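You operate a simulated robot arm through the tools that you are given. There is no shell and no other tool.

You are at the controls of a simulated robot arm. One attempt, no reset.

JOB
Dry wood blocks one and two at 2.5 kW with the table turning.
Fine: damper open, both latches locked, one run, seconds as set.

Only the result counts: the job must be done as asked and must still hold three seconds after the hand-in. Knocking over, shifting, dropping, spilling or breaking anything else fails it.

ROBOT AND FRAMES
A 7-joint arm with a two-finger parallel gripper, fixed in place. Base frame: the origin is at the foot of the arm, x ahead of it, y to its left, z up. Lengths are in mm, angles in rad, forces in N, time in s.
With the tool pointing down near the work surface it reaches from about 100 to 380 mm from the base axis. Its first joint turns from -2.007 to 2.007 rad. Payload 3.91 kg.
The TCP is the grasp point between the finger pads, 30 mm short of the fingertips. In the tool frame z runs along the fingers and y along their closing line. The gripper opens to 110 mm. The fingers are 20 mm wide and 10 mm thick; the gripper's body (48 by 112 mm) begins 55 mm behind the TCP.
Orientation is that of the tool frame in the base frame, as [roll, pitch, yaw] about the fixed x, y, z axes, in that order (R = Rz(yaw) Ry(pitch) Rx(roll)). With the fingers straight down and closing along the base's y, the tool's x points along the base's -x, its y along +y and its z along -z.

CONTROLS
- The arm moves only by the tool arm_command. Its arguments are lists of equal length, an entry for each row: "rot": the turn, a rotation vector about the base's x, y, z in rad, a list of three; "linear": the shift along the base's x, y, z in mm, a list of three; "jaw": the opening, from 0 (shut) to 1 (fully open). In form: {"rot": [[rx, ry, rz], ...], "linear": [[tx, ty, tz], ...], "jaw": [jaw, ...]}. A call has 1 to 20 rows; each row is the pose to reach, as a shift and turn from the pose commanded when the call began. Rows are played at 5 a second. More than 50 mm and 0.15 rad between two rows, or a gripper value outside its range, and nothing of the call is played. Where a pose cannot be reached the arm comes as near as it can. A force on the tool above 50 N (or 10 N above the force at the start of the call, whichever is more), or a blocked arm, ends the call early, and 0.2 s more pass. The fingers move at their own pace (about 108 mm/s each) and stop on an object; they squeeze with about 41 N. The grip force told is the motor's: it shows also when the fingers shut on nothing. Time passes only in rows, and 0.2 s behind the last, so rows that repeat a pose let the fingers close. It gives the time, the measured TCP pose, the force on the tool (base axes), the opening and the grip force at its end, in the units of the frame above (readings bear some noise), with the torque about the TCP (base axes, N m) and any sound that the robot's microphone picked up.
- Cameras (640 x 400 px; columns grow to the right, rows downward): "scene" is fixed at [411.7, -644.7, 1755.9]; the picture's right is [0.98, -0.20, 0.00], its down [-0.09, -0.43, -0.90] and it looks along [0.18, 0.88, -0.44] (base axes); focal length 311 px, centre (320, 200). "wrist" rides on the gripper at [72, 17, -103] in the tool frame; the picture's right is [-0.23, 0.97, 0.00], its down [-0.76, -0.18, -0.62] and it looks along [-0.61, -0.14, 0.78] (tool axes); focal length 222 px, centre (320, 200). There is no depth. A picture from a camera that has moved, and an enlarged one, comes with that camera's place and axes in the base frame and with its lens. The place of the scene camera against the robot may be out by one fixed shift of up to 18 mm in any direction.
- camera(camera): a new picture of that camera. It takes no simulated time.
- slide_trunk(by): slides the trunk up (or, below 0, down) by that many mm; the arm rides with it, the base frame stays. It gives what a move gives, with no picture.
- zoom(camera, box): a new picture of the part [left, top, right, bottom] of that camera's present view, enlarged. It takes no simulated time.
- close_job(): hands the job in; it is judged then, once.

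Nothing tells you positions but the pictures and the camera data. Unless the task says otherwise, let go and move clear before handing in.

The tools are called after "Emit:" as a command line: name --argument value ..., lists and objects as JSON in quotes. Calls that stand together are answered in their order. arm_command: Moves the arm, as the interface text tells. Its arguments: {"type":"object","properties":{"rot":{"type":"array","items":{"type":"array","items":{"type":"number"}}},"linear":{"type":"array","items":{"type":"array","items":{"type":"number"}}},"jaw":{"type":"array","items":{"type":"number"}}},"required":["rot","linear","jaw"]} The other tools are called the same way: slide_trunk (by) slides the trunk up or down; camera (camera) takes a picture; zoom (camera, box) takes an enlarged picture of a part of a camera's view; close_job () hands the job in.

At the start:

```text
t: 0.0
eef_pos: [334.5, 187.9, 1585.8]
tcp_rot: [-3.14, 0.002, 3.141]
ft_force: [0.4, -0.1, 1.0]
wrist_torque: [0.0, -0.01, 0.0]
grip_width: 110.1
finger_force: 0.0
trunk travel left (down, up): [-925.0, 65.0]
```

scene: 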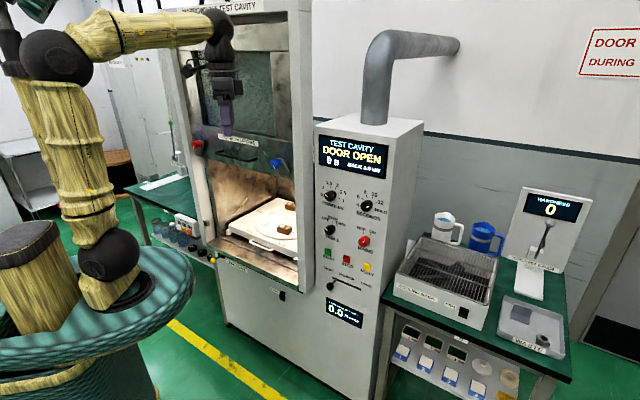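
wrist: 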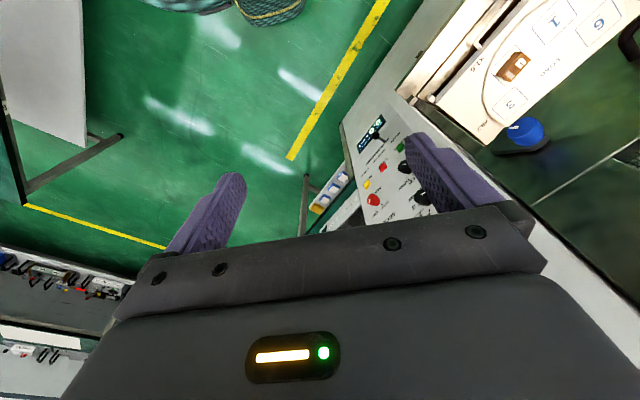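

I see a test cavity (microwave dryer) with its door open upward, a control panel with dials and buttons, and two wood blocks on a tray in the cavity. I'll zoom in on the parts before moving.

Emit:
zoom --camera "scene" --box '[310, 120, 420, 230]'

Emit:
zoom --camera "scene" --box '[310, 220, 420, 330]'

Emit:
zoom --camera "scene" --box '[180, 100, 320, 200]'

Emit:
zoom --camera "scene" --box '[180, 180, 320, 280]'

Emit:
zoom --camera "scene" --box '[160, 0, 320, 110]'

Emit:
zoom --camera "scene" --box '[120, 160, 230, 270]'

Emit:
zoom --camera "scene" --box '[380, 180, 580, 370]'

Emit:
zoom --camera "wrist" --box '[320, 0, 640, 230]'

```text
3.64 times, centred on (365, 175) of scene
camera zoom: at [411.7, -644.7, 1755.9], right [0.98, -0.2, 0.0], down [-0.09, -0.43, -0.9], along [0.18, 0.88, -0.44], focal length 1130 px, centre (156, 291)
```

zoom: 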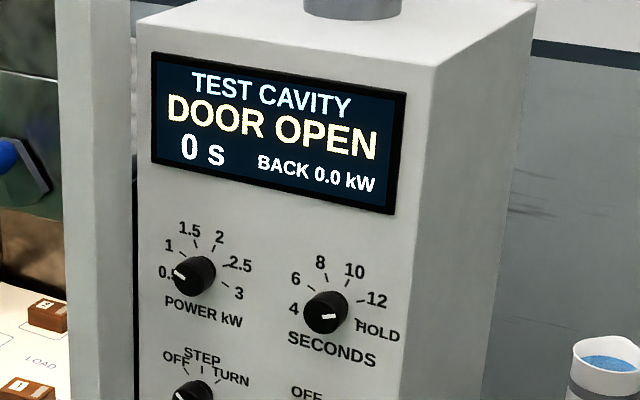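

```text
3.64 times, centred on (365, 275) of scene
camera zoom: at [411.7, -644.7, 1755.9], right [0.98, -0.2, 0.0], down [-0.09, -0.43, -0.9], along [0.18, 0.88, -0.44], focal length 1130 px, centre (156, -73)
```

zoom: 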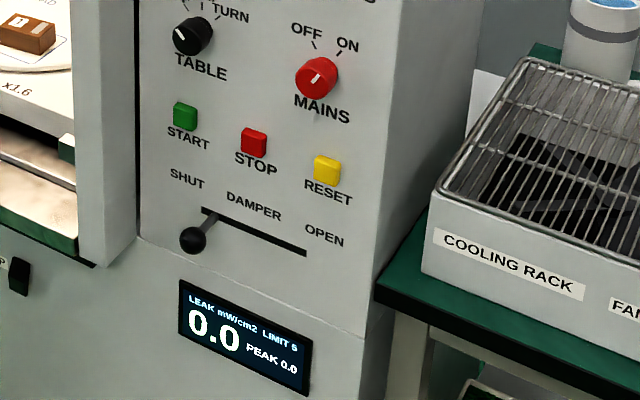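

```text
4.00 times, centred on (250, 150) of scene
camera zoom: at [411.7, -644.7, 1755.9], right [0.98, -0.2, 0.0], down [-0.09, -0.43, -0.9], along [0.18, 0.88, -0.44], focal length 1243 px, centre (600, 400)
```

zoom: 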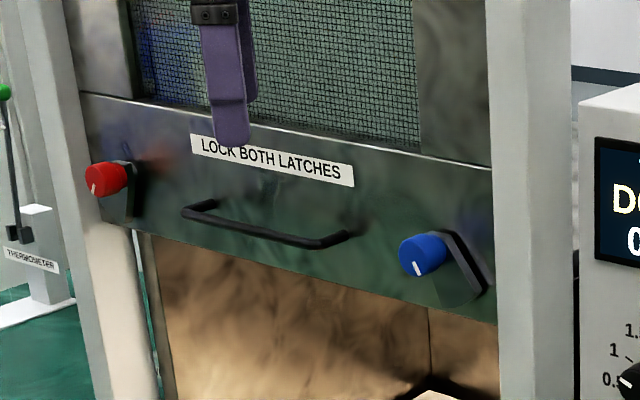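

```text
4.00 times, centred on (250, 230) of scene
camera zoom: at [411.7, -644.7, 1755.9], right [0.98, -0.2, 0.0], down [-0.09, -0.43, -0.9], along [0.18, 0.88, -0.44], focal length 1243 px, centre (600, 80)
```

zoom: 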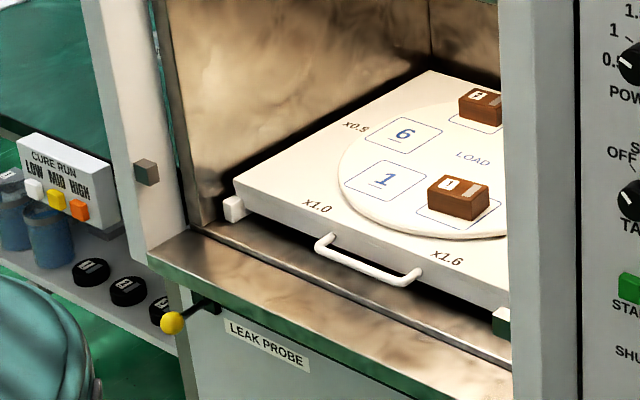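

```text
3.64 times, centred on (240, 55) of scene
camera zoom: at [411.7, -644.7, 1755.9], right [0.98, -0.2, 0.0], down [-0.09, -0.43, -0.9], along [0.18, 0.88, -0.44], focal length 1130 px, centre (611, 727)
```

zoom: 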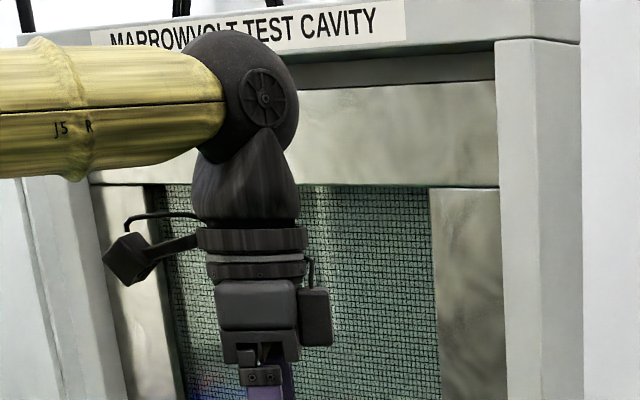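

```text
3.64 times, centred on (175, 215) of scene
camera zoom: at [411.7, -644.7, 1755.9], right [0.98, -0.2, 0.0], down [-0.09, -0.43, -0.9], along [0.18, 0.88, -0.44], focal length 1130 px, centre (847, 146)
```

zoom: 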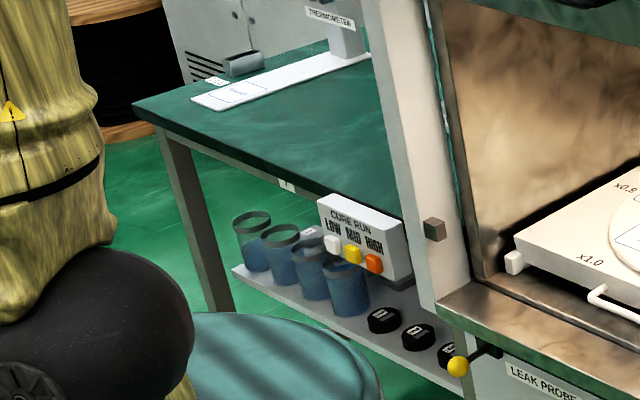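

```text
2.11 times, centred on (480, 275) of scene
camera zoom: at [411.7, -644.7, 1755.9], right [0.98, -0.2, 0.0], down [-0.09, -0.43, -0.9], along [0.18, 0.88, -0.44], focal length 654 px, centre (-17, 42)
```

zoom: 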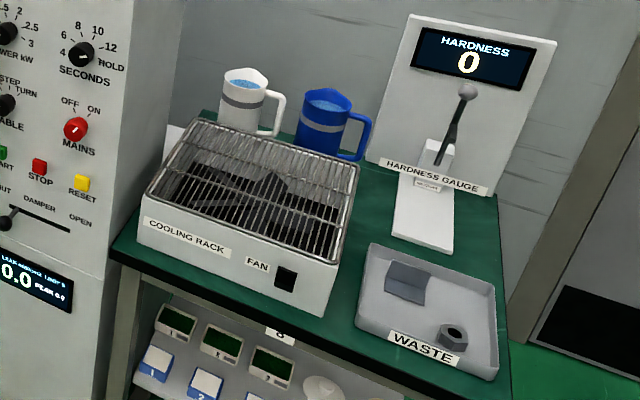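

```text
1.74 times, centred on (480, 115) of wrist
camera zoom: at [261.9, 204.2, 1689.0], right [0.23, 0.97, 0.0], down [0.76, -0.18, 0.62], along [0.61, -0.14, -0.78], focal length 386 px, centre (42, 348)
```

zoom: 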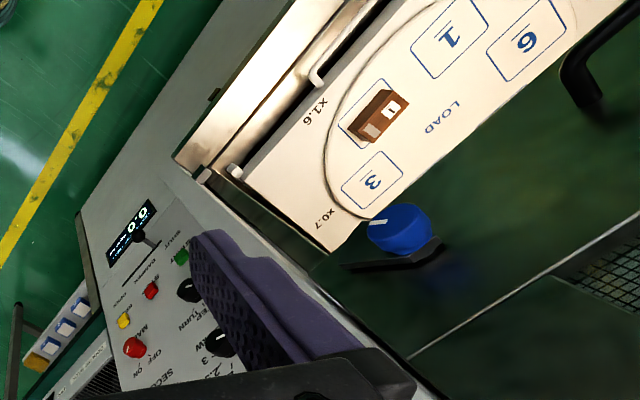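

The cavity door is a vertical sash that is raised, and the damper is at SHUT. Rough triangulation puts the panel about 760 mm ahead of the base axis. I'll zoom further to read the knob pointers and block numbers.

Emit:
zoom --camera "scene" --box '[318, 175, 348, 205]'

Emit:
zoom --camera "scene" --box '[350, 180, 390, 220]'

Emit:
zoom --camera "scene" --box '[315, 210, 385, 255]'

Emit:
zoom --camera "scene" --box '[245, 190, 315, 240]'

Emit:
zoom --camera "scene" --box '[265, 145, 305, 180]'

Emit:
zoom --camera "scene" --box '[180, 130, 220, 165]'

Emit:
zoom --camera "scene" --box '[0, 0, 160, 330]'

Emit:
zoom --camera "wrist" --box '[340, 110, 440, 210]'

```text
13.33 times, centred on (333, 190) of scene
camera zoom: at [411.7, -644.7, 1755.9], right [0.98, -0.2, 0.0], down [-0.09, -0.43, -0.9], along [0.18, 0.88, -0.44], focal length 4143 px, centre (147, 333)
```

zoom: 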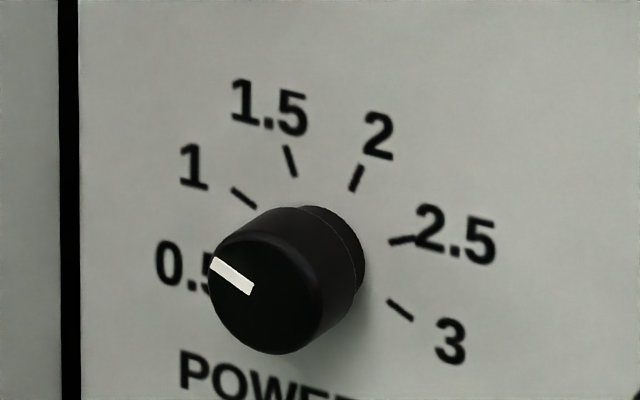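

```text
10.00 times, centred on (370, 200) of scene
camera zoom: at [411.7, -644.7, 1755.9], right [0.98, -0.2, 0.0], down [-0.09, -0.43, -0.9], along [0.18, 0.88, -0.44], focal length 3107 px, centre (-180, 200)
```

zoom: 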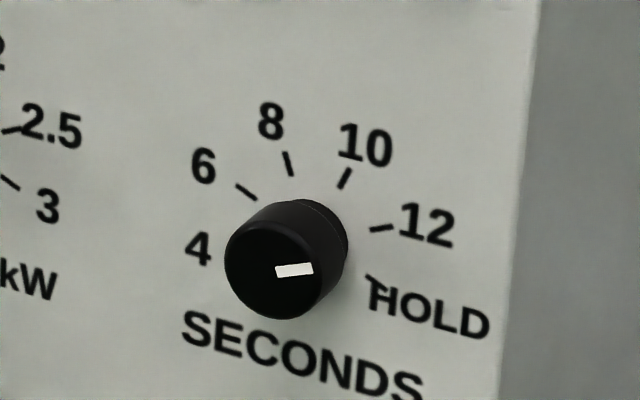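

```text
8.89 times, centred on (350, 232) of scene
camera zoom: at [411.7, -644.7, 1755.9], right [0.98, -0.2, 0.0], down [-0.09, -0.43, -0.9], along [0.18, 0.88, -0.44], focal length 2762 px, centre (53, -89)
```

zoom: 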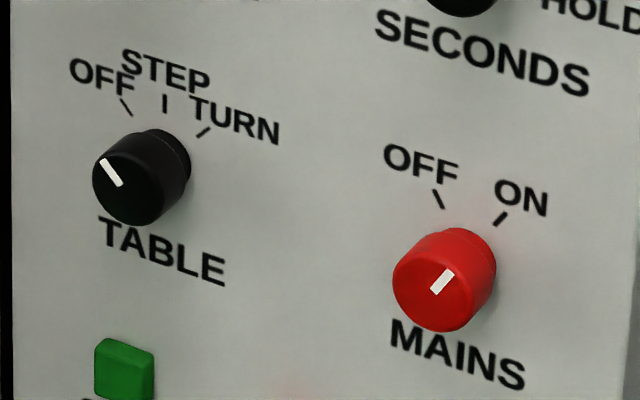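

```text
8.00 times, centred on (280, 215) of scene
camera zoom: at [411.7, -644.7, 1755.9], right [0.98, -0.2, 0.0], down [-0.09, -0.43, -0.9], along [0.18, 0.88, -0.44], focal length 2486 px, centre (640, 80)
```

zoom: 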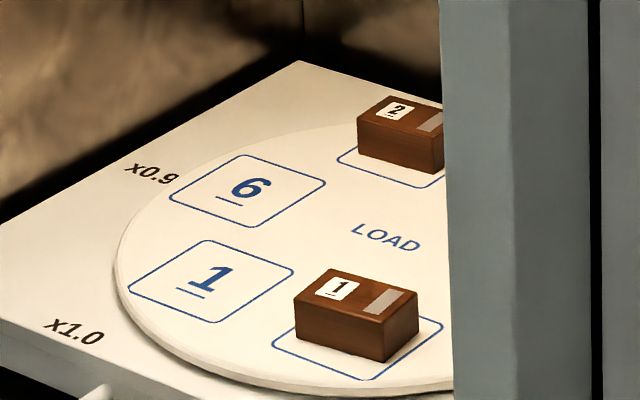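

```text
11.43 times, centred on (285, 162) of scene
camera zoom: at [411.7, -644.7, 1755.9], right [0.98, -0.2, 0.0], down [-0.09, -0.43, -0.9], along [0.18, 0.88, -0.44], focal length 3551 px, centre (720, 629)
```

zoom: 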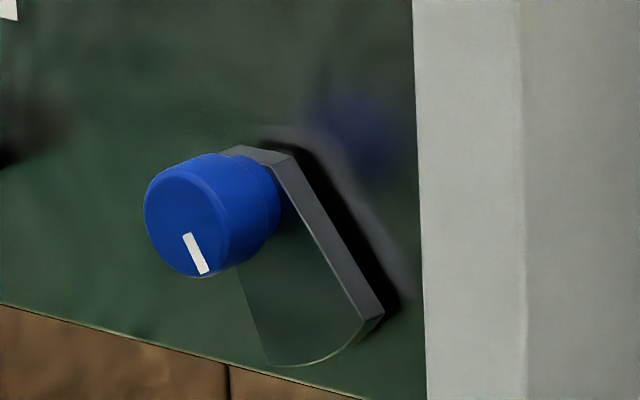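

```text
11.43 times, centred on (200, 148) of scene
camera zoom: at [411.7, -644.7, 1755.9], right [0.98, -0.2, 0.0], down [-0.09, -0.43, -0.9], along [0.18, 0.88, -0.44], focal length 3551 px, centre (1691, 800)
```

zoom: 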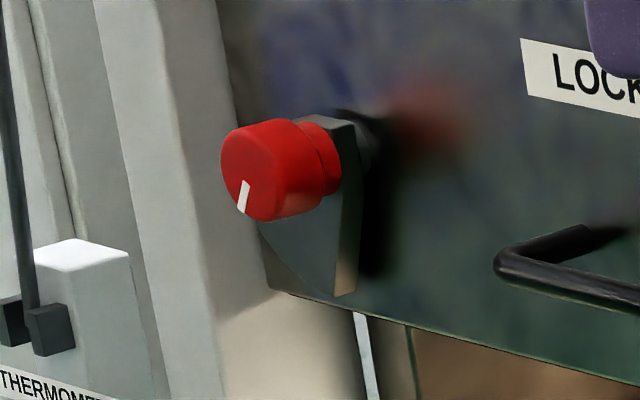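

```text
1.21 times, centred on (80, 165) of scene
camera zoom: at [411.7, -644.7, 1755.9], right [0.98, -0.2, 0.0], down [-0.09, -0.43, -0.9], along [0.18, 0.88, -0.44], focal length 377 px, centre (611, 242)
```

zoom: 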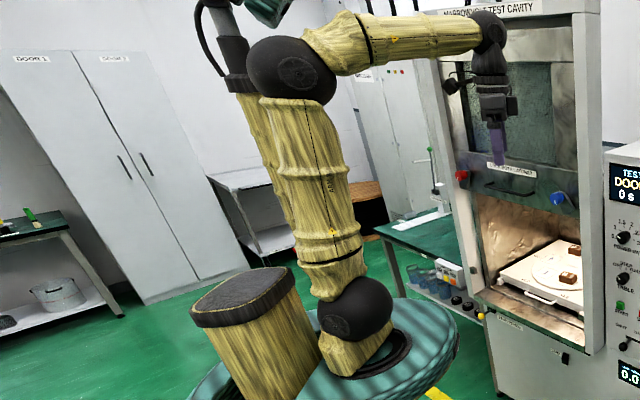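

```text
4.00 times, centred on (390, 160) of wrist
camera zoom: at [261.9, 204.2, 1689.0], right [0.23, 0.97, 0.0], down [0.76, -0.18, 0.62], along [0.61, -0.14, -0.78], focal length 888 px, centre (40, 360)
```

zoom: 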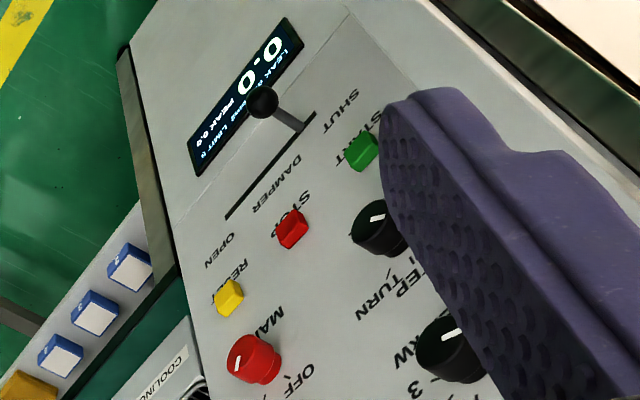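

Reading the dials: POWER points at 1, SECONDS at 12, TABLE at OFF, MAINS at ON, and the damper is at SHUT. Blocks 1 and 2 are already on the turntable. Next I'll yaw the gripper to face the machine, then pitch it horizontal for a closer look.

Emit:
arm_command --rot '[[0, 0, 0.14], [0, 0, 0.28], [0, 0, 0.42], [0, 0, 0.56], [0, 0, 0.707]]' --linear '[[0, 0, 0], [0, 0, 0], [0, 0, 0], [0, 0, 0], [0, 0, 0]]' --jaw '[1, 1, 1, 1, 1]'

```text
t: 1.2
eef_pos: [334.6, 187.3, 1586.1]
tcp_rot: [-3.141, 0.001, -2.433]
ft_force: [-0.5, -0.5, 0.2]
wrist_torque: [-0.01, 0.02, -0.01]
grip_width: 110.1
finger_force: 0.1
trunk travel left (down, up): [-925.0, 65.0]
```

Emit:
arm_command --rot '[[0.0912, -0.1066, 0], [0.1824, -0.2132, 0], [0.2736, -0.3198, 0], [0.3648, -0.4264, 0], [0.456, -0.533, 0], [0.5472, -0.6396, 0], [0.6384, -0.7462, 0], [0.7296, -0.8528, 0], [0.8208, -0.9594, 0], [0.912, -1.066, 0], [1.021, -1.1938, 0]]' --linear '[[6, 5, 0], [12, 10, 0], [18, 15, 0], [24, 20, 0], [30, 25, 0], [36, 30, 0], [42, 35, 0], [48, 40, 0], [54, 45, 0], [60, 50, 0], [66, 55, 0]]' --jaw '[1, 1, 1, 1, 1, 1, 1, 1, 1, 1, 1]'

Emit:
camera --camera "wrist"

Emit:
camera --camera "scene"

```text
refused: row 11 steps farther than a row can; nothing moved
```

```text
taken
camera wrist: at [268.0, 152.9, 1689.2], right [-0.46, 0.89, 0.0], down [0.69, 0.36, 0.62], along [0.55, 0.29, -0.78], focal length 222 px, centre (320, 200)
```

wrist: 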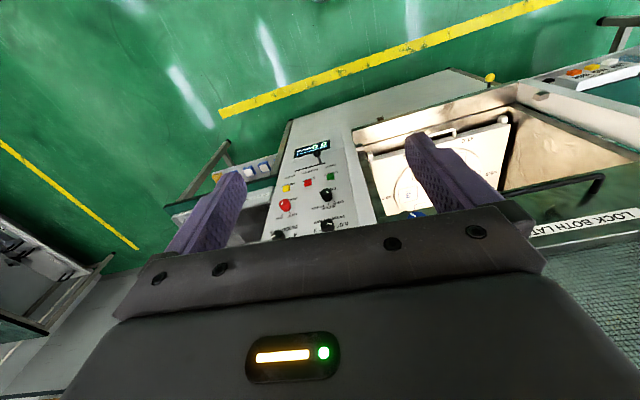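

```text
taken
```

scene: 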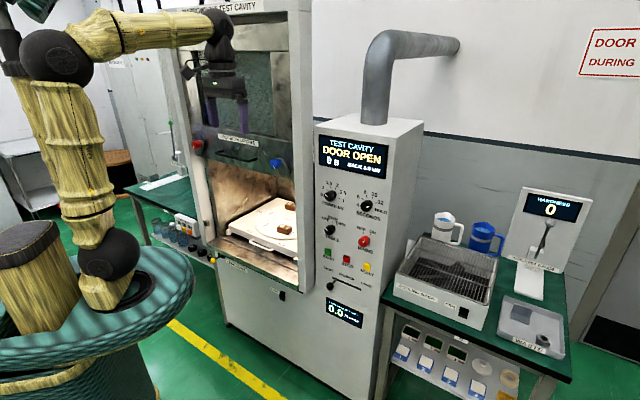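

The last row stepped too far, so the call was refused. I'll repeat the pitch-up with even steps.

Emit:
arm_command --rot '[[0.085, -0.0995, 0], [0.17, -0.199, 0], [0.2552, -0.2984, 0], [0.3403, -0.3979, 0], [0.4254, -0.4974, 0], [0.5105, -0.5969, 0], [0.5956, -0.6964, 0], [0.6807, -0.7959, 0], [0.7658, -0.8953, 0], [0.8509, -0.9948, 0], [0.936, -1.0943, 0], [1.021, -1.1938, 0]]' --linear '[[6, 5, 0], [12, 10, 0], [18, 15, 0], [24, 20, 0], [30, 25, 0], [36, 30, 0], [42, 35, 0], [48, 40, 0], [54, 45, 0], [60, 50, 0], [66, 55, 0], [66, 55, 0]]' --jaw '[1, 1, 1, 1, 1, 1, 1, 1, 1, 1, 1, 1]'

Emit:
camera --camera "wrist"

Emit:
camera --camera "scene"

```text
t: 3.8
eef_pos: [379.6, 265.0, 1574.9]
tcp_rot: [-2.876, 1.309, -1.971]
ft_force: [1.3, -1.4, 3.1]
wrist_torque: [-0.06, 0.18, 0.06]
grip_width: 110.1
finger_force: 0.1
out of reach, approached as far as the arm can: row 7, 8, 9, 10, 11, 12
trunk travel left (down, up): [-925.0, 65.0]
```

```text
taken
camera wrist: at [295.5, 180.6, 1528.0], right [-0.75, 0.65, 0.15], down [-0.16, -0.4, 0.9], along [0.65, 0.65, 0.4], focal length 222 px, centre (320, 200)
```

wrist: 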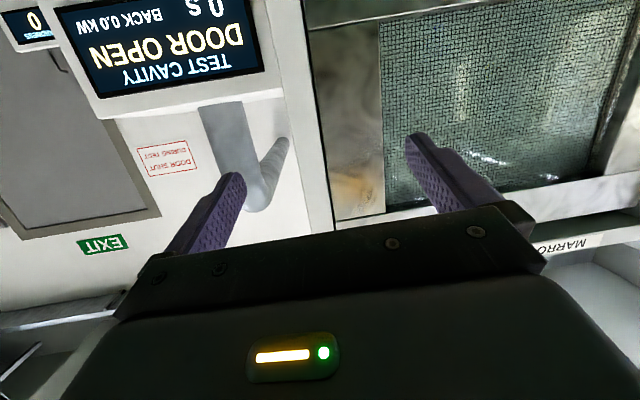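

```text
taken
```

scene: 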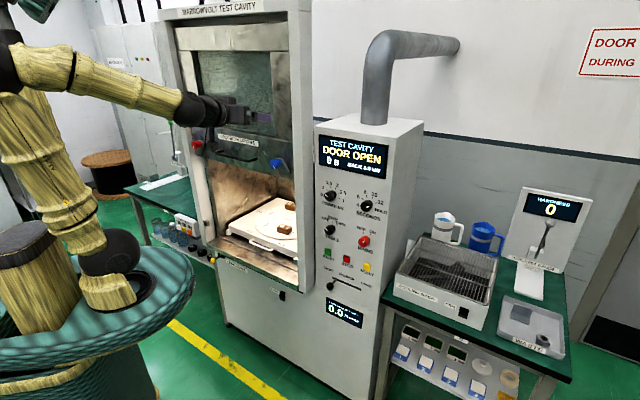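

The tool stopped short of horizontal. The wrist probably came too close to the shoulder, so more forward extension should help. I'll lower the trunk toward the work height and check the result.

Emit:
slide_trunk --by -150

Emit:
arm_command --rot '[[0, 0, 0], [0, 0, 0], [0, 0, 0]]' --linear '[[15, 13, 20], [29, 27, 40], [43, 40, 60]]' --jaw '[1, 1, 1]'

Emit:
camera --camera "scene"

```text
t: 5.5
eef_pos: [384.5, 262.8, 1434.9]
tcp_rot: [2.894, 1.364, -2.54]
ft_force: [0.5, -0.5, 0.3]
wrist_torque: [0.0, -0.03, 0.0]
grip_width: 109.8
finger_force: 0.0
trunk travel left (down, up): [-775.0, 215.0]
```

```text
t: 6.3
eef_pos: [429.8, 302.4, 1495.2]
tcp_rot: [2.896, 1.362, -2.537]
ft_force: [0.0, 0.0, -0.6]
wrist_torque: [0.0, 0.02, -0.01]
grip_width: 110.1
finger_force: 0.1
trunk travel left (down, up): [-775.0, 215.0]
```

```text
taken
```

scene: 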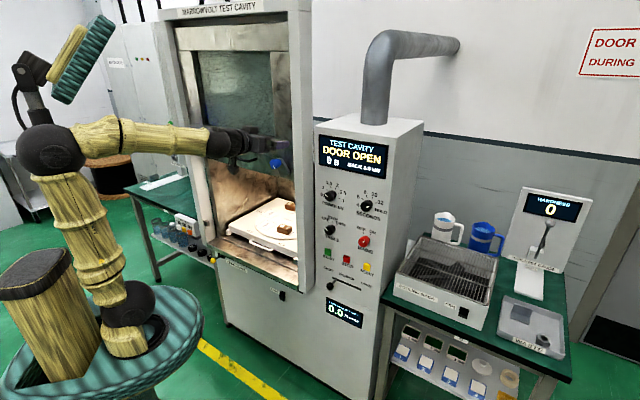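

The arm tracks correctly from here. I'll level the tool, then lower the trunk so the wrist camera can look up at the panel.

Emit:
arm_command --rot '[[0.056, -0.088, -0.038], [0.111, -0.175, -0.076]]' --linear '[[0, 0, 0], [0, 0, 0]]' --jaw '[1, 1]'

Emit:
slide_trunk --by -550

Emit:
camera --camera "wrist"

Emit:
camera --camera "scene"

```text
t: 7.0
eef_pos: [429.6, 301.8, 1494.9]
tcp_rot: [1.187, 1.57, 1.962]
ft_force: [0.1, 0.0, 0.2]
wrist_torque: [-0.01, -0.02, -0.04]
grip_width: 110.3
finger_force: 0.0
trunk travel left (down, up): [-775.0, 215.0]
```

```text
refused: -550 is not a number from -400 to 400
```

```text
taken
camera wrist: at [343.4, 241.5, 1421.0], right [-0.68, 0.7, 0.23], down [-0.32, -0.56, 0.76], along [0.66, 0.45, 0.61], focal length 222 px, centre (320, 200)
```

wrist: 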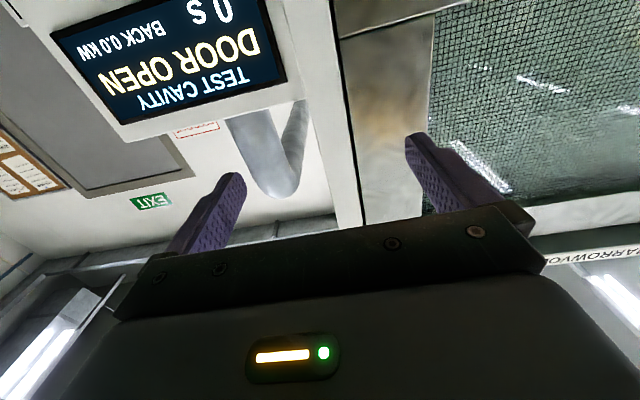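

```text
taken
```

scene: 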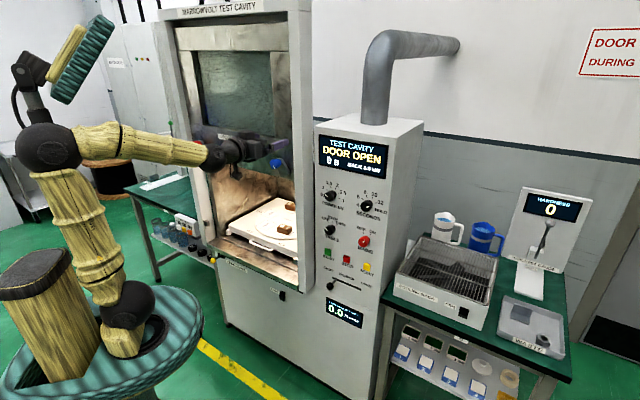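

The tool is horizontal now. The slide limit is 400 mm per call, so I'll lower it in steps.

Emit:
slide_trunk --by -400

Emit:
camera --camera "wrist"

Emit:
camera --camera "scene"

```text
t: 10.8
eef_pos: [429.8, 302.2, 1095.3]
tcp_rot: [-0.284, 1.569, 0.488]
ft_force: [0.6, 0.5, 0.0]
wrist_torque: [0.01, 0.0, 0.02]
grip_width: 109.8
finger_force: 0.0
trunk travel left (down, up): [-375.0, 615.0]
```

```text
taken
camera wrist: at [343.3, 241.2, 1021.2], right [-0.68, 0.7, 0.23], down [-0.32, -0.56, 0.76], along [0.66, 0.45, 0.61], focal length 222 px, centre (320, 200)
```

wrist: 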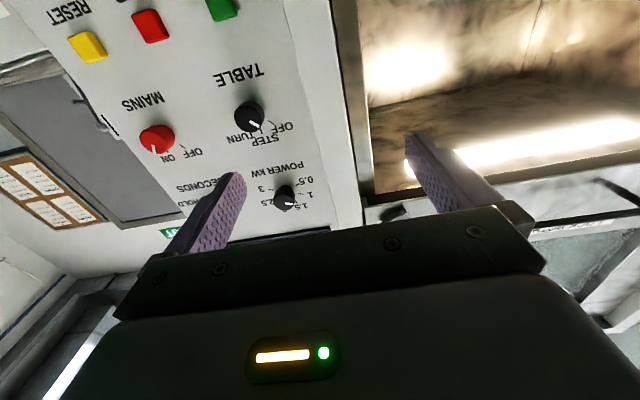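

```text
taken
```

scene: 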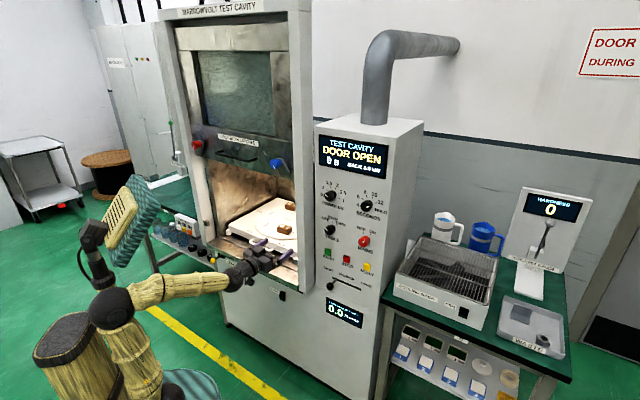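

The tool is level and the panel is in view. My triangulation of the controls, with the machine facing about 45° in base yaw:
- POWER knob: about [652, 377, 1243]
- TABLE knob: about [653, 376, 1096]
- START: about [655, 397, 980]

I'll raise the trunk and move to a standoff in front of the POWER knob.

Emit:
slide_trunk --by 250

Emit:
arm_command --rot '[[0, 0, 0.007], [0, 0, 0.015], [0, 0, 0.022], [0, 0, 0.022], [0, 0, 0.022], [0, 0, 0.022], [0, 0, 0.022]]' --linear '[[25, -25, -30], [50, -50, -60], [76, -75, -90], [76, -75, -102], [106, -44, -102], [136, -13, -102], [169, 20, -102]]' --jaw '[1, 1, 1, 1, 0.7, 0.7, 0.7]'

Emit:
camera --camera "wrist"

Emit:
camera --camera "scene"

```text
t: 13.4
eef_pos: [429.4, 301.6, 1344.8]
tcp_rot: [-0.286, 1.571, 0.488]
ft_force: [1.1, 0.1, -0.4]
wrist_torque: [-0.01, -0.02, 0.04]
grip_width: 110.0
finger_force: 0.0
trunk travel left (down, up): [-625.0, 365.0]
```

```text
t: 15.0
eef_pos: [601.9, 320.4, 1240.6]
tcp_rot: [-2.982, 1.569, -2.187]
ft_force: [0.0, -0.3, 0.4]
wrist_torque: [0.0, -0.02, 0.0]
grip_width: 76.7
finger_force: 0.0
trunk travel left (down, up): [-625.0, 365.0]
```

```text
taken
camera wrist: at [516.7, 257.2, 1167.3], right [-0.7, 0.68, 0.23], down [-0.31, -0.57, 0.76], along [0.65, 0.46, 0.61], focal length 222 px, centre (320, 200)
```

wrist: 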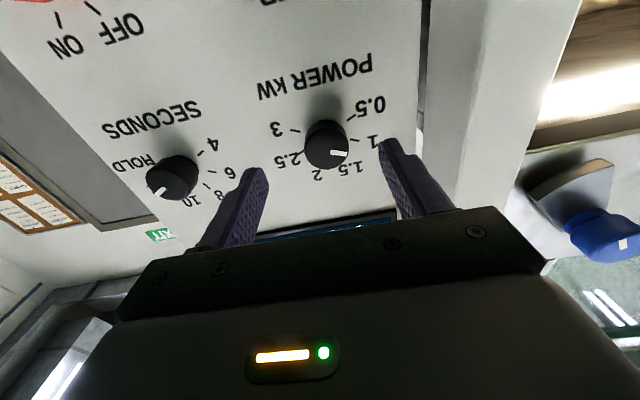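

```text
taken
```

scene: 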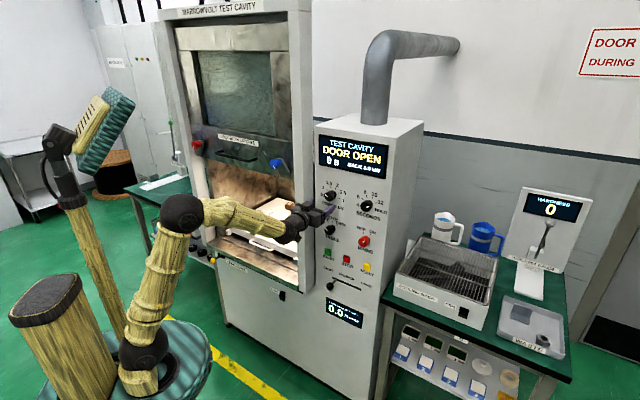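

The hand is in front of the POWER knob, and its pointer is at 1. I'll zoom in to measure the offset precisely.

Emit:
zoom --camera "wrist" --box '[240, 50, 440, 220]'

Emit:
zoom --camera "wrist" --box '[100, 80, 260, 220]'

```text
2.35 times, centred on (340, 135) of wrist
camera zoom: at [516.7, 257.2, 1167.3], right [-0.7, 0.68, 0.23], down [-0.31, -0.57, 0.76], along [0.65, 0.46, 0.61], focal length 523 px, centre (273, 353)
```

zoom: 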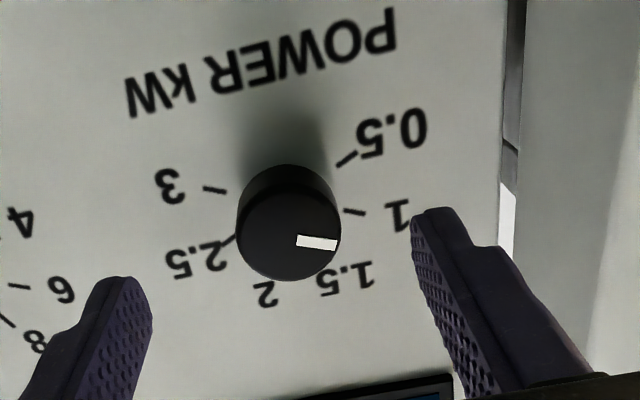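

```text
2.86 times, centred on (180, 150) of wrist
camera zoom: at [516.7, 257.2, 1167.3], right [-0.7, 0.68, 0.23], down [-0.31, -0.57, 0.76], along [0.65, 0.46, 0.61], focal length 635 px, centre (720, 343)
```

zoom: 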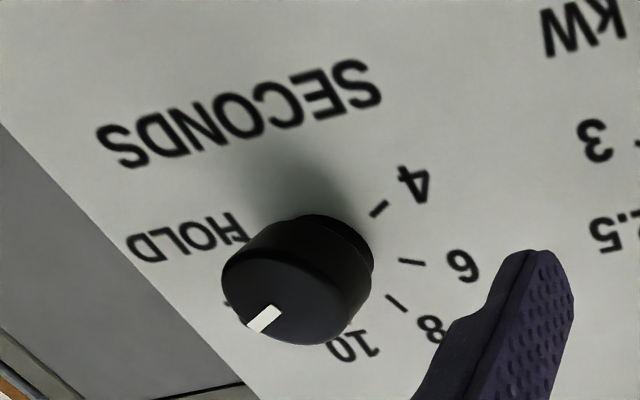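

The knob centre is about 12 mm above and 4 mm left of the tool axis. I'll pre-roll the gripper anticlockwise by about 1.18 rad, so that a 135° clockwise turn fits within the wrist range, and centre it.

Emit:
arm_command --rot '[[-0.103, -0.105, 0], [-0.206, -0.21, 0], [-0.309, -0.315, 0], [-0.412, -0.42, 0], [-0.515, -0.525, 0], [-0.618, -0.63, 0], [-0.721, -0.735, 0], [-0.826, -0.843, 0]]' --linear '[[-1, 1, 6], [-3, 3, 12], [-3, 3, 12], [-3, 3, 12], [-3, 3, 12], [-3, 3, 12], [-3, 3, 12], [-3, 3, 12]]' --jaw '[0.7, 0.7, 0.7, 0.7, 0.7, 0.7, 0.7, 0.7]'

Emit:
camera --camera "wrist"

```text
t: 16.8
eef_pos: [594.2, 326.3, 1254.3]
tcp_rot: [-1.572, 0.385, -0.774]
ft_force: [0.0, -1.0, -0.2]
wrist_torque: [-0.01, 0.02, -0.02]
grip_width: 77.0
finger_force: 0.2
trunk travel left (down, up): [-625.0, 365.0]
```

```text
taken
camera wrist: at [565.8, 209.6, 1210.3], right [-0.42, 0.4, -0.82], down [-0.89, 0.0, 0.45], along [0.18, 0.92, 0.36], focal length 222 px, centre (320, 200)
```

wrist: 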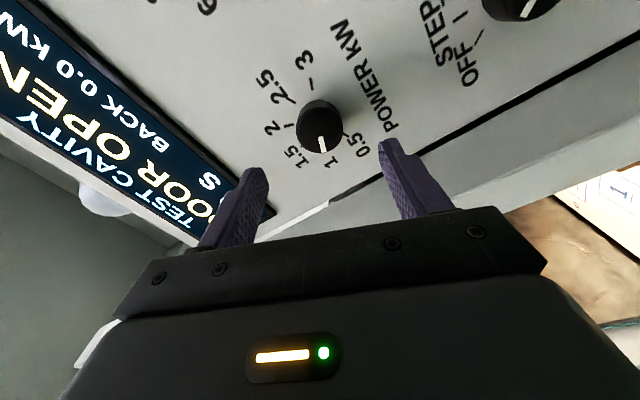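

Emit:
zoom --camera "wrist" --box '[240, 50, 400, 200]'

Emit:
zoom --camera "scene" --box '[270, 160, 390, 250]'

```text
2.67 times, centred on (320, 125) of wrist
camera zoom: at [565.8, 209.6, 1210.3], right [-0.42, 0.4, -0.82], down [-0.89, 0.0, 0.45], along [0.18, 0.92, 0.36], focal length 592 px, centre (320, 400)
```

zoom: 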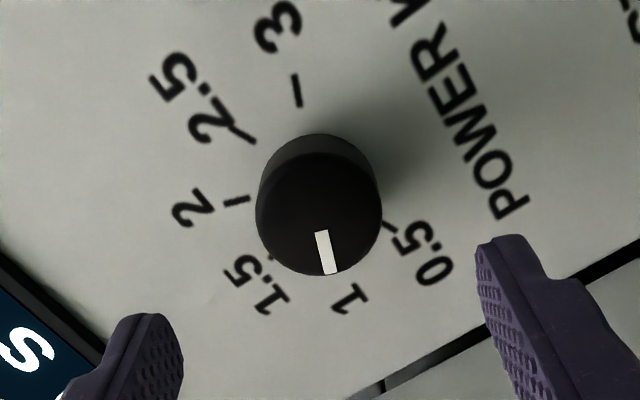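

```text
4.44 times, centred on (330, 205) of scene
camera zoom: at [411.7, -644.7, 1755.9], right [0.98, -0.2, 0.0], down [-0.09, -0.43, -0.9], along [0.18, 0.88, -0.44], focal length 1381 px, centre (276, 178)
```

zoom: 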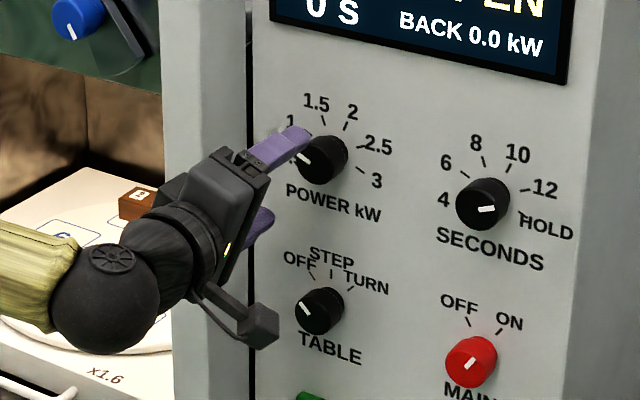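

Knob measured at q≈201.5, z≈1250.5, with its front face at p≈717. I'll trim the position, advance, close, and turn clockwise.

Emit:
arm_command --rot '[[0, 0, 0], [0, 0, 0], [0, 0, 0], [0, 0, 0], [0, 0, 0], [0, 0, 0]]' --linear '[[4, -4, -4], [13, 5, -4], [23, 15, -4], [33, 26, -4], [43, 36, -4], [43, 36, -4]]' --jaw '[0.7, 0.7, 0.7, 0.7, 0.7, 0.7]'

Emit:
camera --camera "wrist"

Emit:
zoom --camera "scene" --box '[290, 160, 370, 220]'

```text
t: 18.2
eef_pos: [637.3, 360.3, 1249.6]
tcp_rot: [-1.573, 0.391, -0.776]
ft_force: [-0.5, 0.2, 0.3]
wrist_torque: [-0.01, -0.01, 0.0]
grip_width: 76.9
finger_force: 0.0
trunk travel left (down, up): [-625.0, 365.0]
```

```text
taken
camera wrist: at [608.2, 244.2, 1206.1], right [-0.42, 0.41, -0.81], down [-0.89, 0.0, 0.46], along [0.19, 0.91, 0.36], focal length 222 px, centre (320, 200)
```

wrist: 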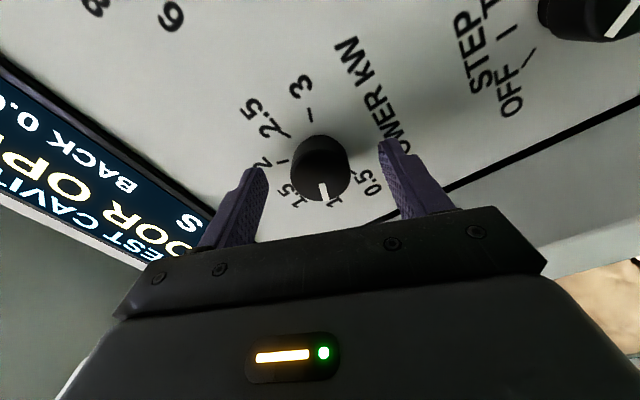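

```text
6.67 times, centred on (330, 190) of scene
camera zoom: at [411.7, -644.7, 1755.9], right [0.98, -0.2, 0.0], down [-0.09, -0.43, -0.9], along [0.18, 0.88, -0.44], focal length 2072 px, centre (253, 267)
```

zoom: 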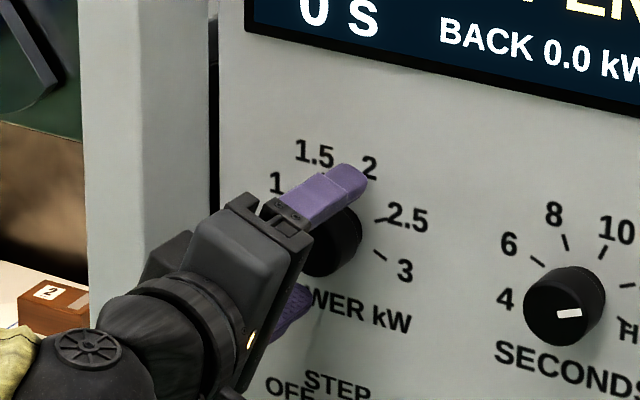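

The fingers straddle the knob. Closing on it now.

Emit:
arm_command --rot '[[0, 0, 0], [0, 0, 0], [0, 0, 0], [0, 0, 0]]' --linear '[[0, 0, 0], [0, 0, 0], [0, 0, 0], [0, 0, 0]]' --jaw '[0.3, 0.2, 0.2, 0.2]'

```text
t: 19.2
eef_pos: [637.9, 359.9, 1250.1]
tcp_rot: [-1.573, 0.39, -0.776]
ft_force: [-0.6, -0.5, -2.2]
wrist_torque: [0.27, -0.22, -0.05]
grip_width: 37.5
finger_force: 44.7
trunk travel left (down, up): [-625.0, 365.0]
```

Gripped at 37.5 mm. I'll turn one step clockwise and check.

Emit:
arm_command --rot '[[0.0917, 0.0935, 0], [0.1834, 0.187, 0], [0.275, 0.2806, 0], [0.3667, 0.3741, 0], [0.4584, 0.4676, 0], [0.55, 0.561, 0]]' --linear '[[0, 0, 0], [0, 0, 0], [0, 0, 0], [0, 0, 0], [0, 0, 0], [0, 0, 0]]' --jaw '[0.2, 0.2, 0.2, 0.2, 0.2, 0.2]'

Emit:
zoom --camera "wrist" --box '[220, 70, 420, 240]'

Emit:
zoom --camera "scene" --box '[290, 130, 390, 220]'

```text
t: 20.6
eef_pos: [637.3, 361.0, 1250.7]
tcp_rot: [-1.577, 1.178, -0.78]
ft_force: [-11.2, -5.2, -14.1]
wrist_torque: [0.46, -0.49, 0.24]
grip_width: 37.5
finger_force: 44.7
trunk travel left (down, up): [-625.0, 365.0]
```

```text
2.35 times, centred on (320, 155) of wrist
camera zoom: at [573.3, 278.2, 1175.8], right [-0.71, 0.69, -0.16], down [-0.53, -0.35, 0.77], along [0.48, 0.63, 0.61], focal length 523 px, centre (320, 306)
```

zoom: 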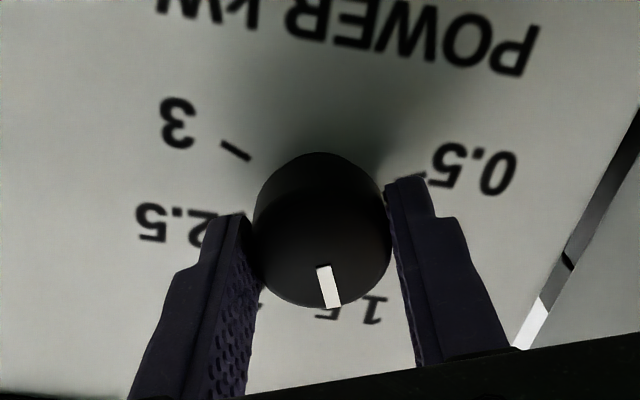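

```text
4.44 times, centred on (340, 175) of scene
camera zoom: at [411.7, -644.7, 1755.9], right [0.98, -0.2, 0.0], down [-0.09, -0.43, -0.9], along [0.18, 0.88, -0.44], focal length 1381 px, centre (231, 311)
```

zoom: 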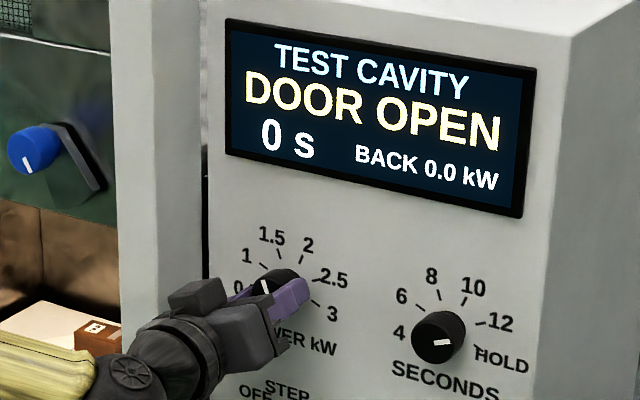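

The knob follows the hand. Continuing two more steps clockwise toward 2.5.

Emit:
arm_command --rot '[[0.1, 0.102, 0], [0.2, 0.204, 0], [0.3, 0.306, 0], [0.4, 0.408, 0], [0.5, 0.51, 0], [0.6, 0.612, 0], [0.7, 0.714, 0], [0.8, 0.816, 0], [0.9, 0.918, 0], [1.0, 1.02, 0], [1.0, 1.02, 0]]' --linear '[[0, 0, 0], [0, 0, 0], [0, 0, 0], [0, 0, 0], [0, 0, 0], [0, 0, 0], [0, 0, 0], [0, 0, 0], [0, 0, 0], [0, 0, 0], [0, 0, 0]]' --jaw '[0.2, 0.2, 0.2, 0.2, 0.2, 0.2, 0.2, 0.2, 0.2, 0.2, 0.2]'

Emit:
zoom --camera "wrist" --box '[220, 70, 420, 240]'

Emit:
zoom --camera "scene" --box '[290, 130, 390, 220]'

```text
t: 23.0
eef_pos: [636.4, 360.4, 1250.1]
tcp_rot: [1.571, 0.533, 2.366]
ft_force: [-15.1, -3.6, -15.7]
wrist_torque: [-0.32, 0.39, 0.0]
grip_width: 37.6
finger_force: 45.2
trunk travel left (down, up): [-625.0, 365.0]
```

```text
2.35 times, centred on (320, 155) of wrist
camera zoom: at [514.1, 336.7, 1226.8], right [-0.22, 0.21, 0.95], down [0.1, -0.97, 0.24], along [0.97, 0.14, 0.19], focal length 523 px, centre (320, 306)
```

zoom: 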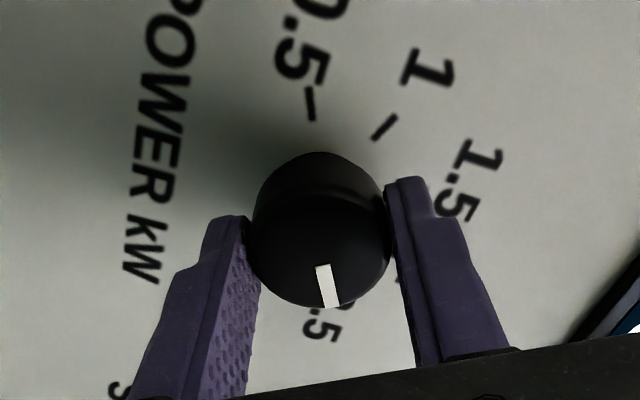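

```text
4.44 times, centred on (340, 175) of scene
camera zoom: at [411.7, -644.7, 1755.9], right [0.98, -0.2, 0.0], down [-0.09, -0.43, -0.9], along [0.18, 0.88, -0.44], focal length 1381 px, centre (231, 311)
```

zoom: 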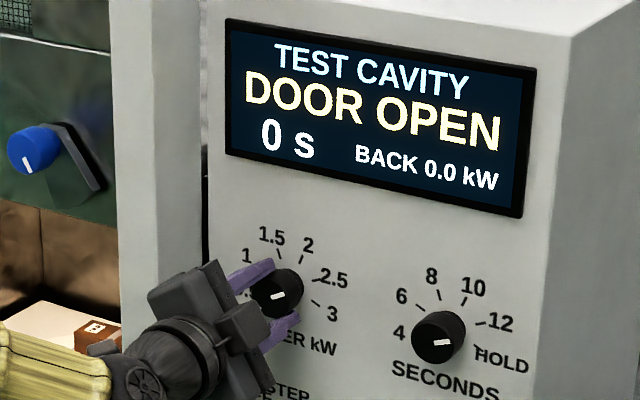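

The pointer matches the 2.5 position. I'll open, back away and check.

Emit:
arm_command --rot '[[0, 0, 0], [0, 0, 0], [0, 0, 0], [0, 0, 0], [0, 0, 0], [0, 0, 0]]' --linear '[[0, 0, 0], [0, 0, 0], [-14, -14, 0], [-28, -28, 0], [-42, -43, 0], [-42, -43, 0]]' --jaw '[0.7, 0.7, 0.7, 0.7, 0.7, 0.7]'

Emit:
zoom --camera "wrist" --box '[220, 40, 420, 210]'

Emit:
zoom --camera "scene" --box '[300, 160, 390, 250]'

```text
t: 24.4
eef_pos: [598.3, 317.0, 1249.3]
tcp_rot: [1.568, 0.538, 2.368]
ft_force: [-0.3, 0.0, -0.3]
wrist_torque: [0.02, 0.01, -0.03]
grip_width: 77.1
finger_force: 0.0
trunk travel left (down, up): [-625.0, 365.0]
```

```text
2.35 times, centred on (320, 125) of wrist
camera zoom: at [473.8, 293.5, 1226.0], right [-0.22, 0.21, 0.95], down [0.1, -0.97, 0.24], along [0.97, 0.14, 0.19], focal length 523 px, centre (320, 376)
```

zoom: 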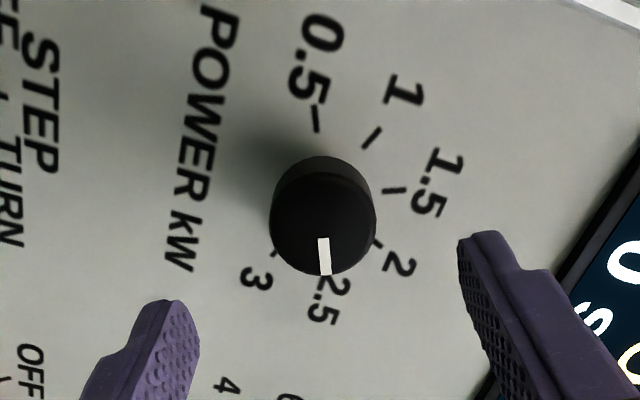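

```text
4.44 times, centred on (345, 205) of scene
camera zoom: at [411.7, -644.7, 1755.9], right [0.98, -0.2, 0.0], down [-0.09, -0.43, -0.9], along [0.18, 0.88, -0.44], focal length 1381 px, centre (209, 178)
```

zoom: 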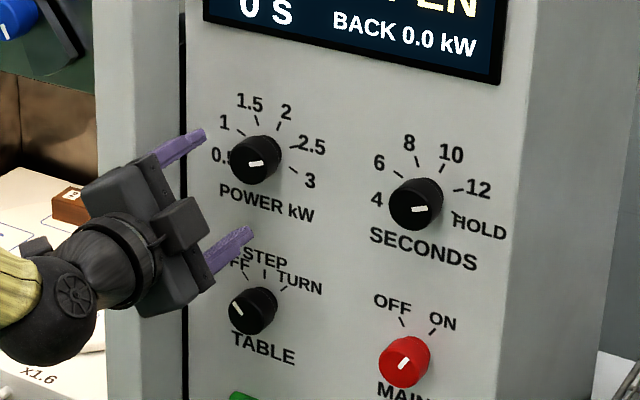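

POWER is at 2.5. Next is the TABLE knob: I'll move down about 150 mm and pre-roll anticlockwise.

Emit:
arm_command --rot '[[-0.098, -0.1, 0], [-0.196, -0.2, 0], [-0.294, -0.3, 0], [-0.392, -0.4, 0], [-0.49, -0.5, 0], [-0.588, -0.6, 0], [-0.686, -0.7, 0], [-0.784, -0.8, 0], [-0.882, -0.9, 0], [-0.98, -1.0, 0], [-1.078, -1.1, 0], [-1.176, -1.2, 0], [-1.265, -1.29, 0], [-1.265, -1.29, 0]]' --linear '[[0, 0, -12], [0, 0, -24], [0, 0, -36], [0, 0, -48], [0, 0, -60], [0, 0, -72], [0, 0, -84], [0, 0, -96], [0, 0, -108], [0, 0, -120], [0, 0, -132], [0, 0, -144], [0, 0, -151], [0, 0, -151]]' --jaw '[0.7, 0.7, 0.7, 0.7, 0.7, 0.7, 0.7, 0.7, 0.7, 0.7, 0.7, 0.7, 0.7, 0.7]'

Emit:
zoom --camera "wrist" --box '[220, 40, 420, 210]'

Emit:
camera --camera "scene"

```text
t: 27.4
eef_pos: [596.3, 315.9, 1099.2]
tcp_rot: [-1.572, 0.796, -0.775]
ft_force: [-1.0, 0.8, 0.4]
wrist_torque: [0.0, -0.01, 0.01]
grip_width: 76.9
finger_force: 0.1
trunk travel left (down, up): [-625.0, 365.0]
```

```text
2.35 times, centred on (320, 125) of wrist
camera zoom: at [551.2, 215.5, 1034.3], right [-0.61, 0.6, -0.52], down [-0.73, -0.16, 0.67], along [0.32, 0.79, 0.53], focal length 523 px, centre (320, 376)
```

zoom: 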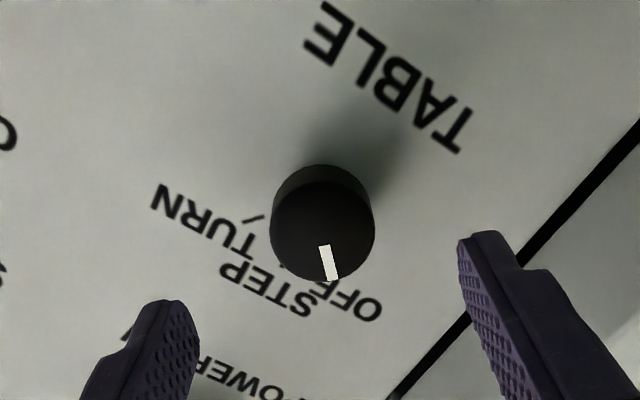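

```text
taken
```

scene: 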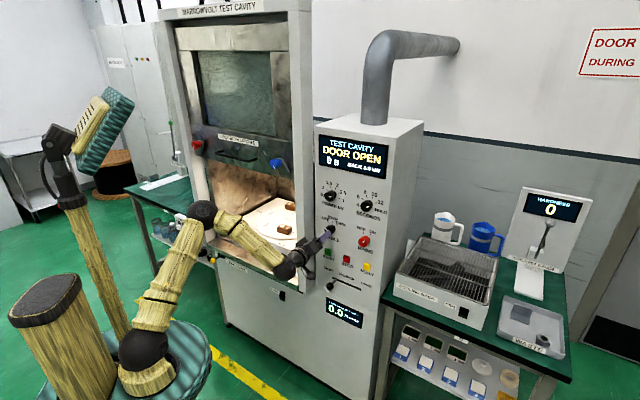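

The TABLE knob is centred. I'll advance, grip, and turn about 90° clockwise from OFF toward TURN.

Emit:
arm_command --rot '[[0, 0, 0], [0, 0, 0], [0, 0, 0], [0, 0, 0], [0, 0, 0], [0, 0, 0], [0, 0, 0], [0, 0, 0]]' --linear '[[11, 11, 0], [22, 22, 0], [33, 33, 0], [42, 43, 0], [42, 43, 0], [42, 43, 0], [42, 43, 0], [42, 43, 0]]' --jaw '[0.7, 0.7, 0.7, 0.7, 0.7, 0.2, 0.2, 0.2]'

Emit:
arm_command --rot '[[0.098, 0.1, 0], [0.196, 0.2, 0], [0.294, 0.3, 0], [0.392, 0.4, 0], [0.49, 0.5, 0], [0.588, 0.6, 0], [0.686, 0.7, 0], [0.784, 0.8, 0], [0.882, 0.9, 0], [0.98, 1.0, 0], [1.05, 1.071, 0], [1.05, 1.071, 0]]' --linear '[[0, 0, 0], [0, 0, 0], [0, 0, 0], [0, 0, 0], [0, 0, 0], [0, 0, 0], [0, 0, 0], [0, 0, 0], [0, 0, 0], [0, 0, 0], [0, 0, 0], [0, 0, 0]]' --jaw '[0.2, 0.2, 0.2, 0.2, 0.2, 0.2, 0.2, 0.2, 0.2, 0.2, 0.2, 0.2]'

Emit:
zoom --camera "wrist" --box '[220, 70, 420, 240]'

Emit:
zoom --camera "scene" --box '[300, 180, 390, 270]'

```text
t: 29.2
eef_pos: [637.5, 360.8, 1098.9]
tcp_rot: [-1.574, 0.799, -0.776]
ft_force: [1.1, 0.4, -0.7]
wrist_torque: [0.45, -0.41, -0.58]
grip_width: 37.4
finger_force: 45.3
trunk travel left (down, up): [-625.0, 365.0]
```

```text
t: 31.8
eef_pos: [637.6, 362.4, 1098.8]
tcp_rot: [1.573, 0.844, 2.369]
ft_force: [-9.1, 2.5, -6.4]
wrist_torque: [-0.26, 0.36, -0.48]
grip_width: 37.7
finger_force: 44.8
trunk travel left (down, up): [-625.0, 365.0]
```

```text
2.35 times, centred on (320, 155) of wrist
camera zoom: at [521.1, 329.6, 1056.1], right [-0.41, 0.4, 0.82], down [0.02, -0.89, 0.45], along [0.91, 0.2, 0.36], focal length 523 px, centre (320, 306)
```

zoom: 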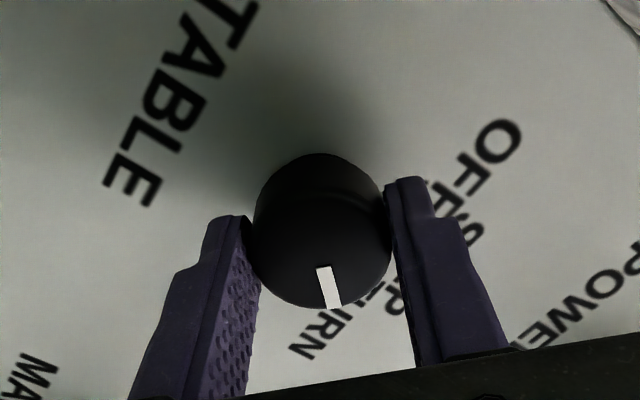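

```text
4.44 times, centred on (345, 225) of scene
camera zoom: at [411.7, -644.7, 1755.9], right [0.98, -0.2, 0.0], down [-0.09, -0.43, -0.9], along [0.18, 0.88, -0.44], focal length 1381 px, centre (209, 89)
```

zoom: 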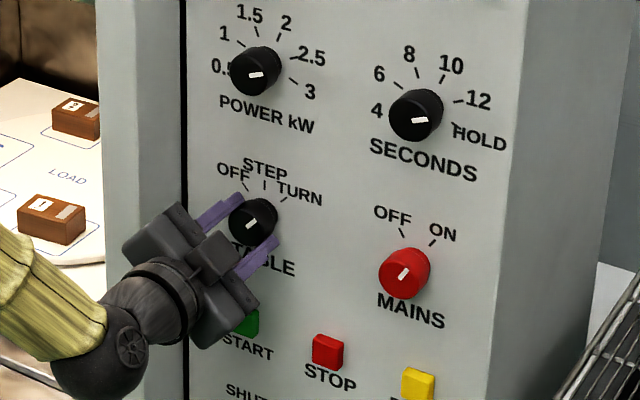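

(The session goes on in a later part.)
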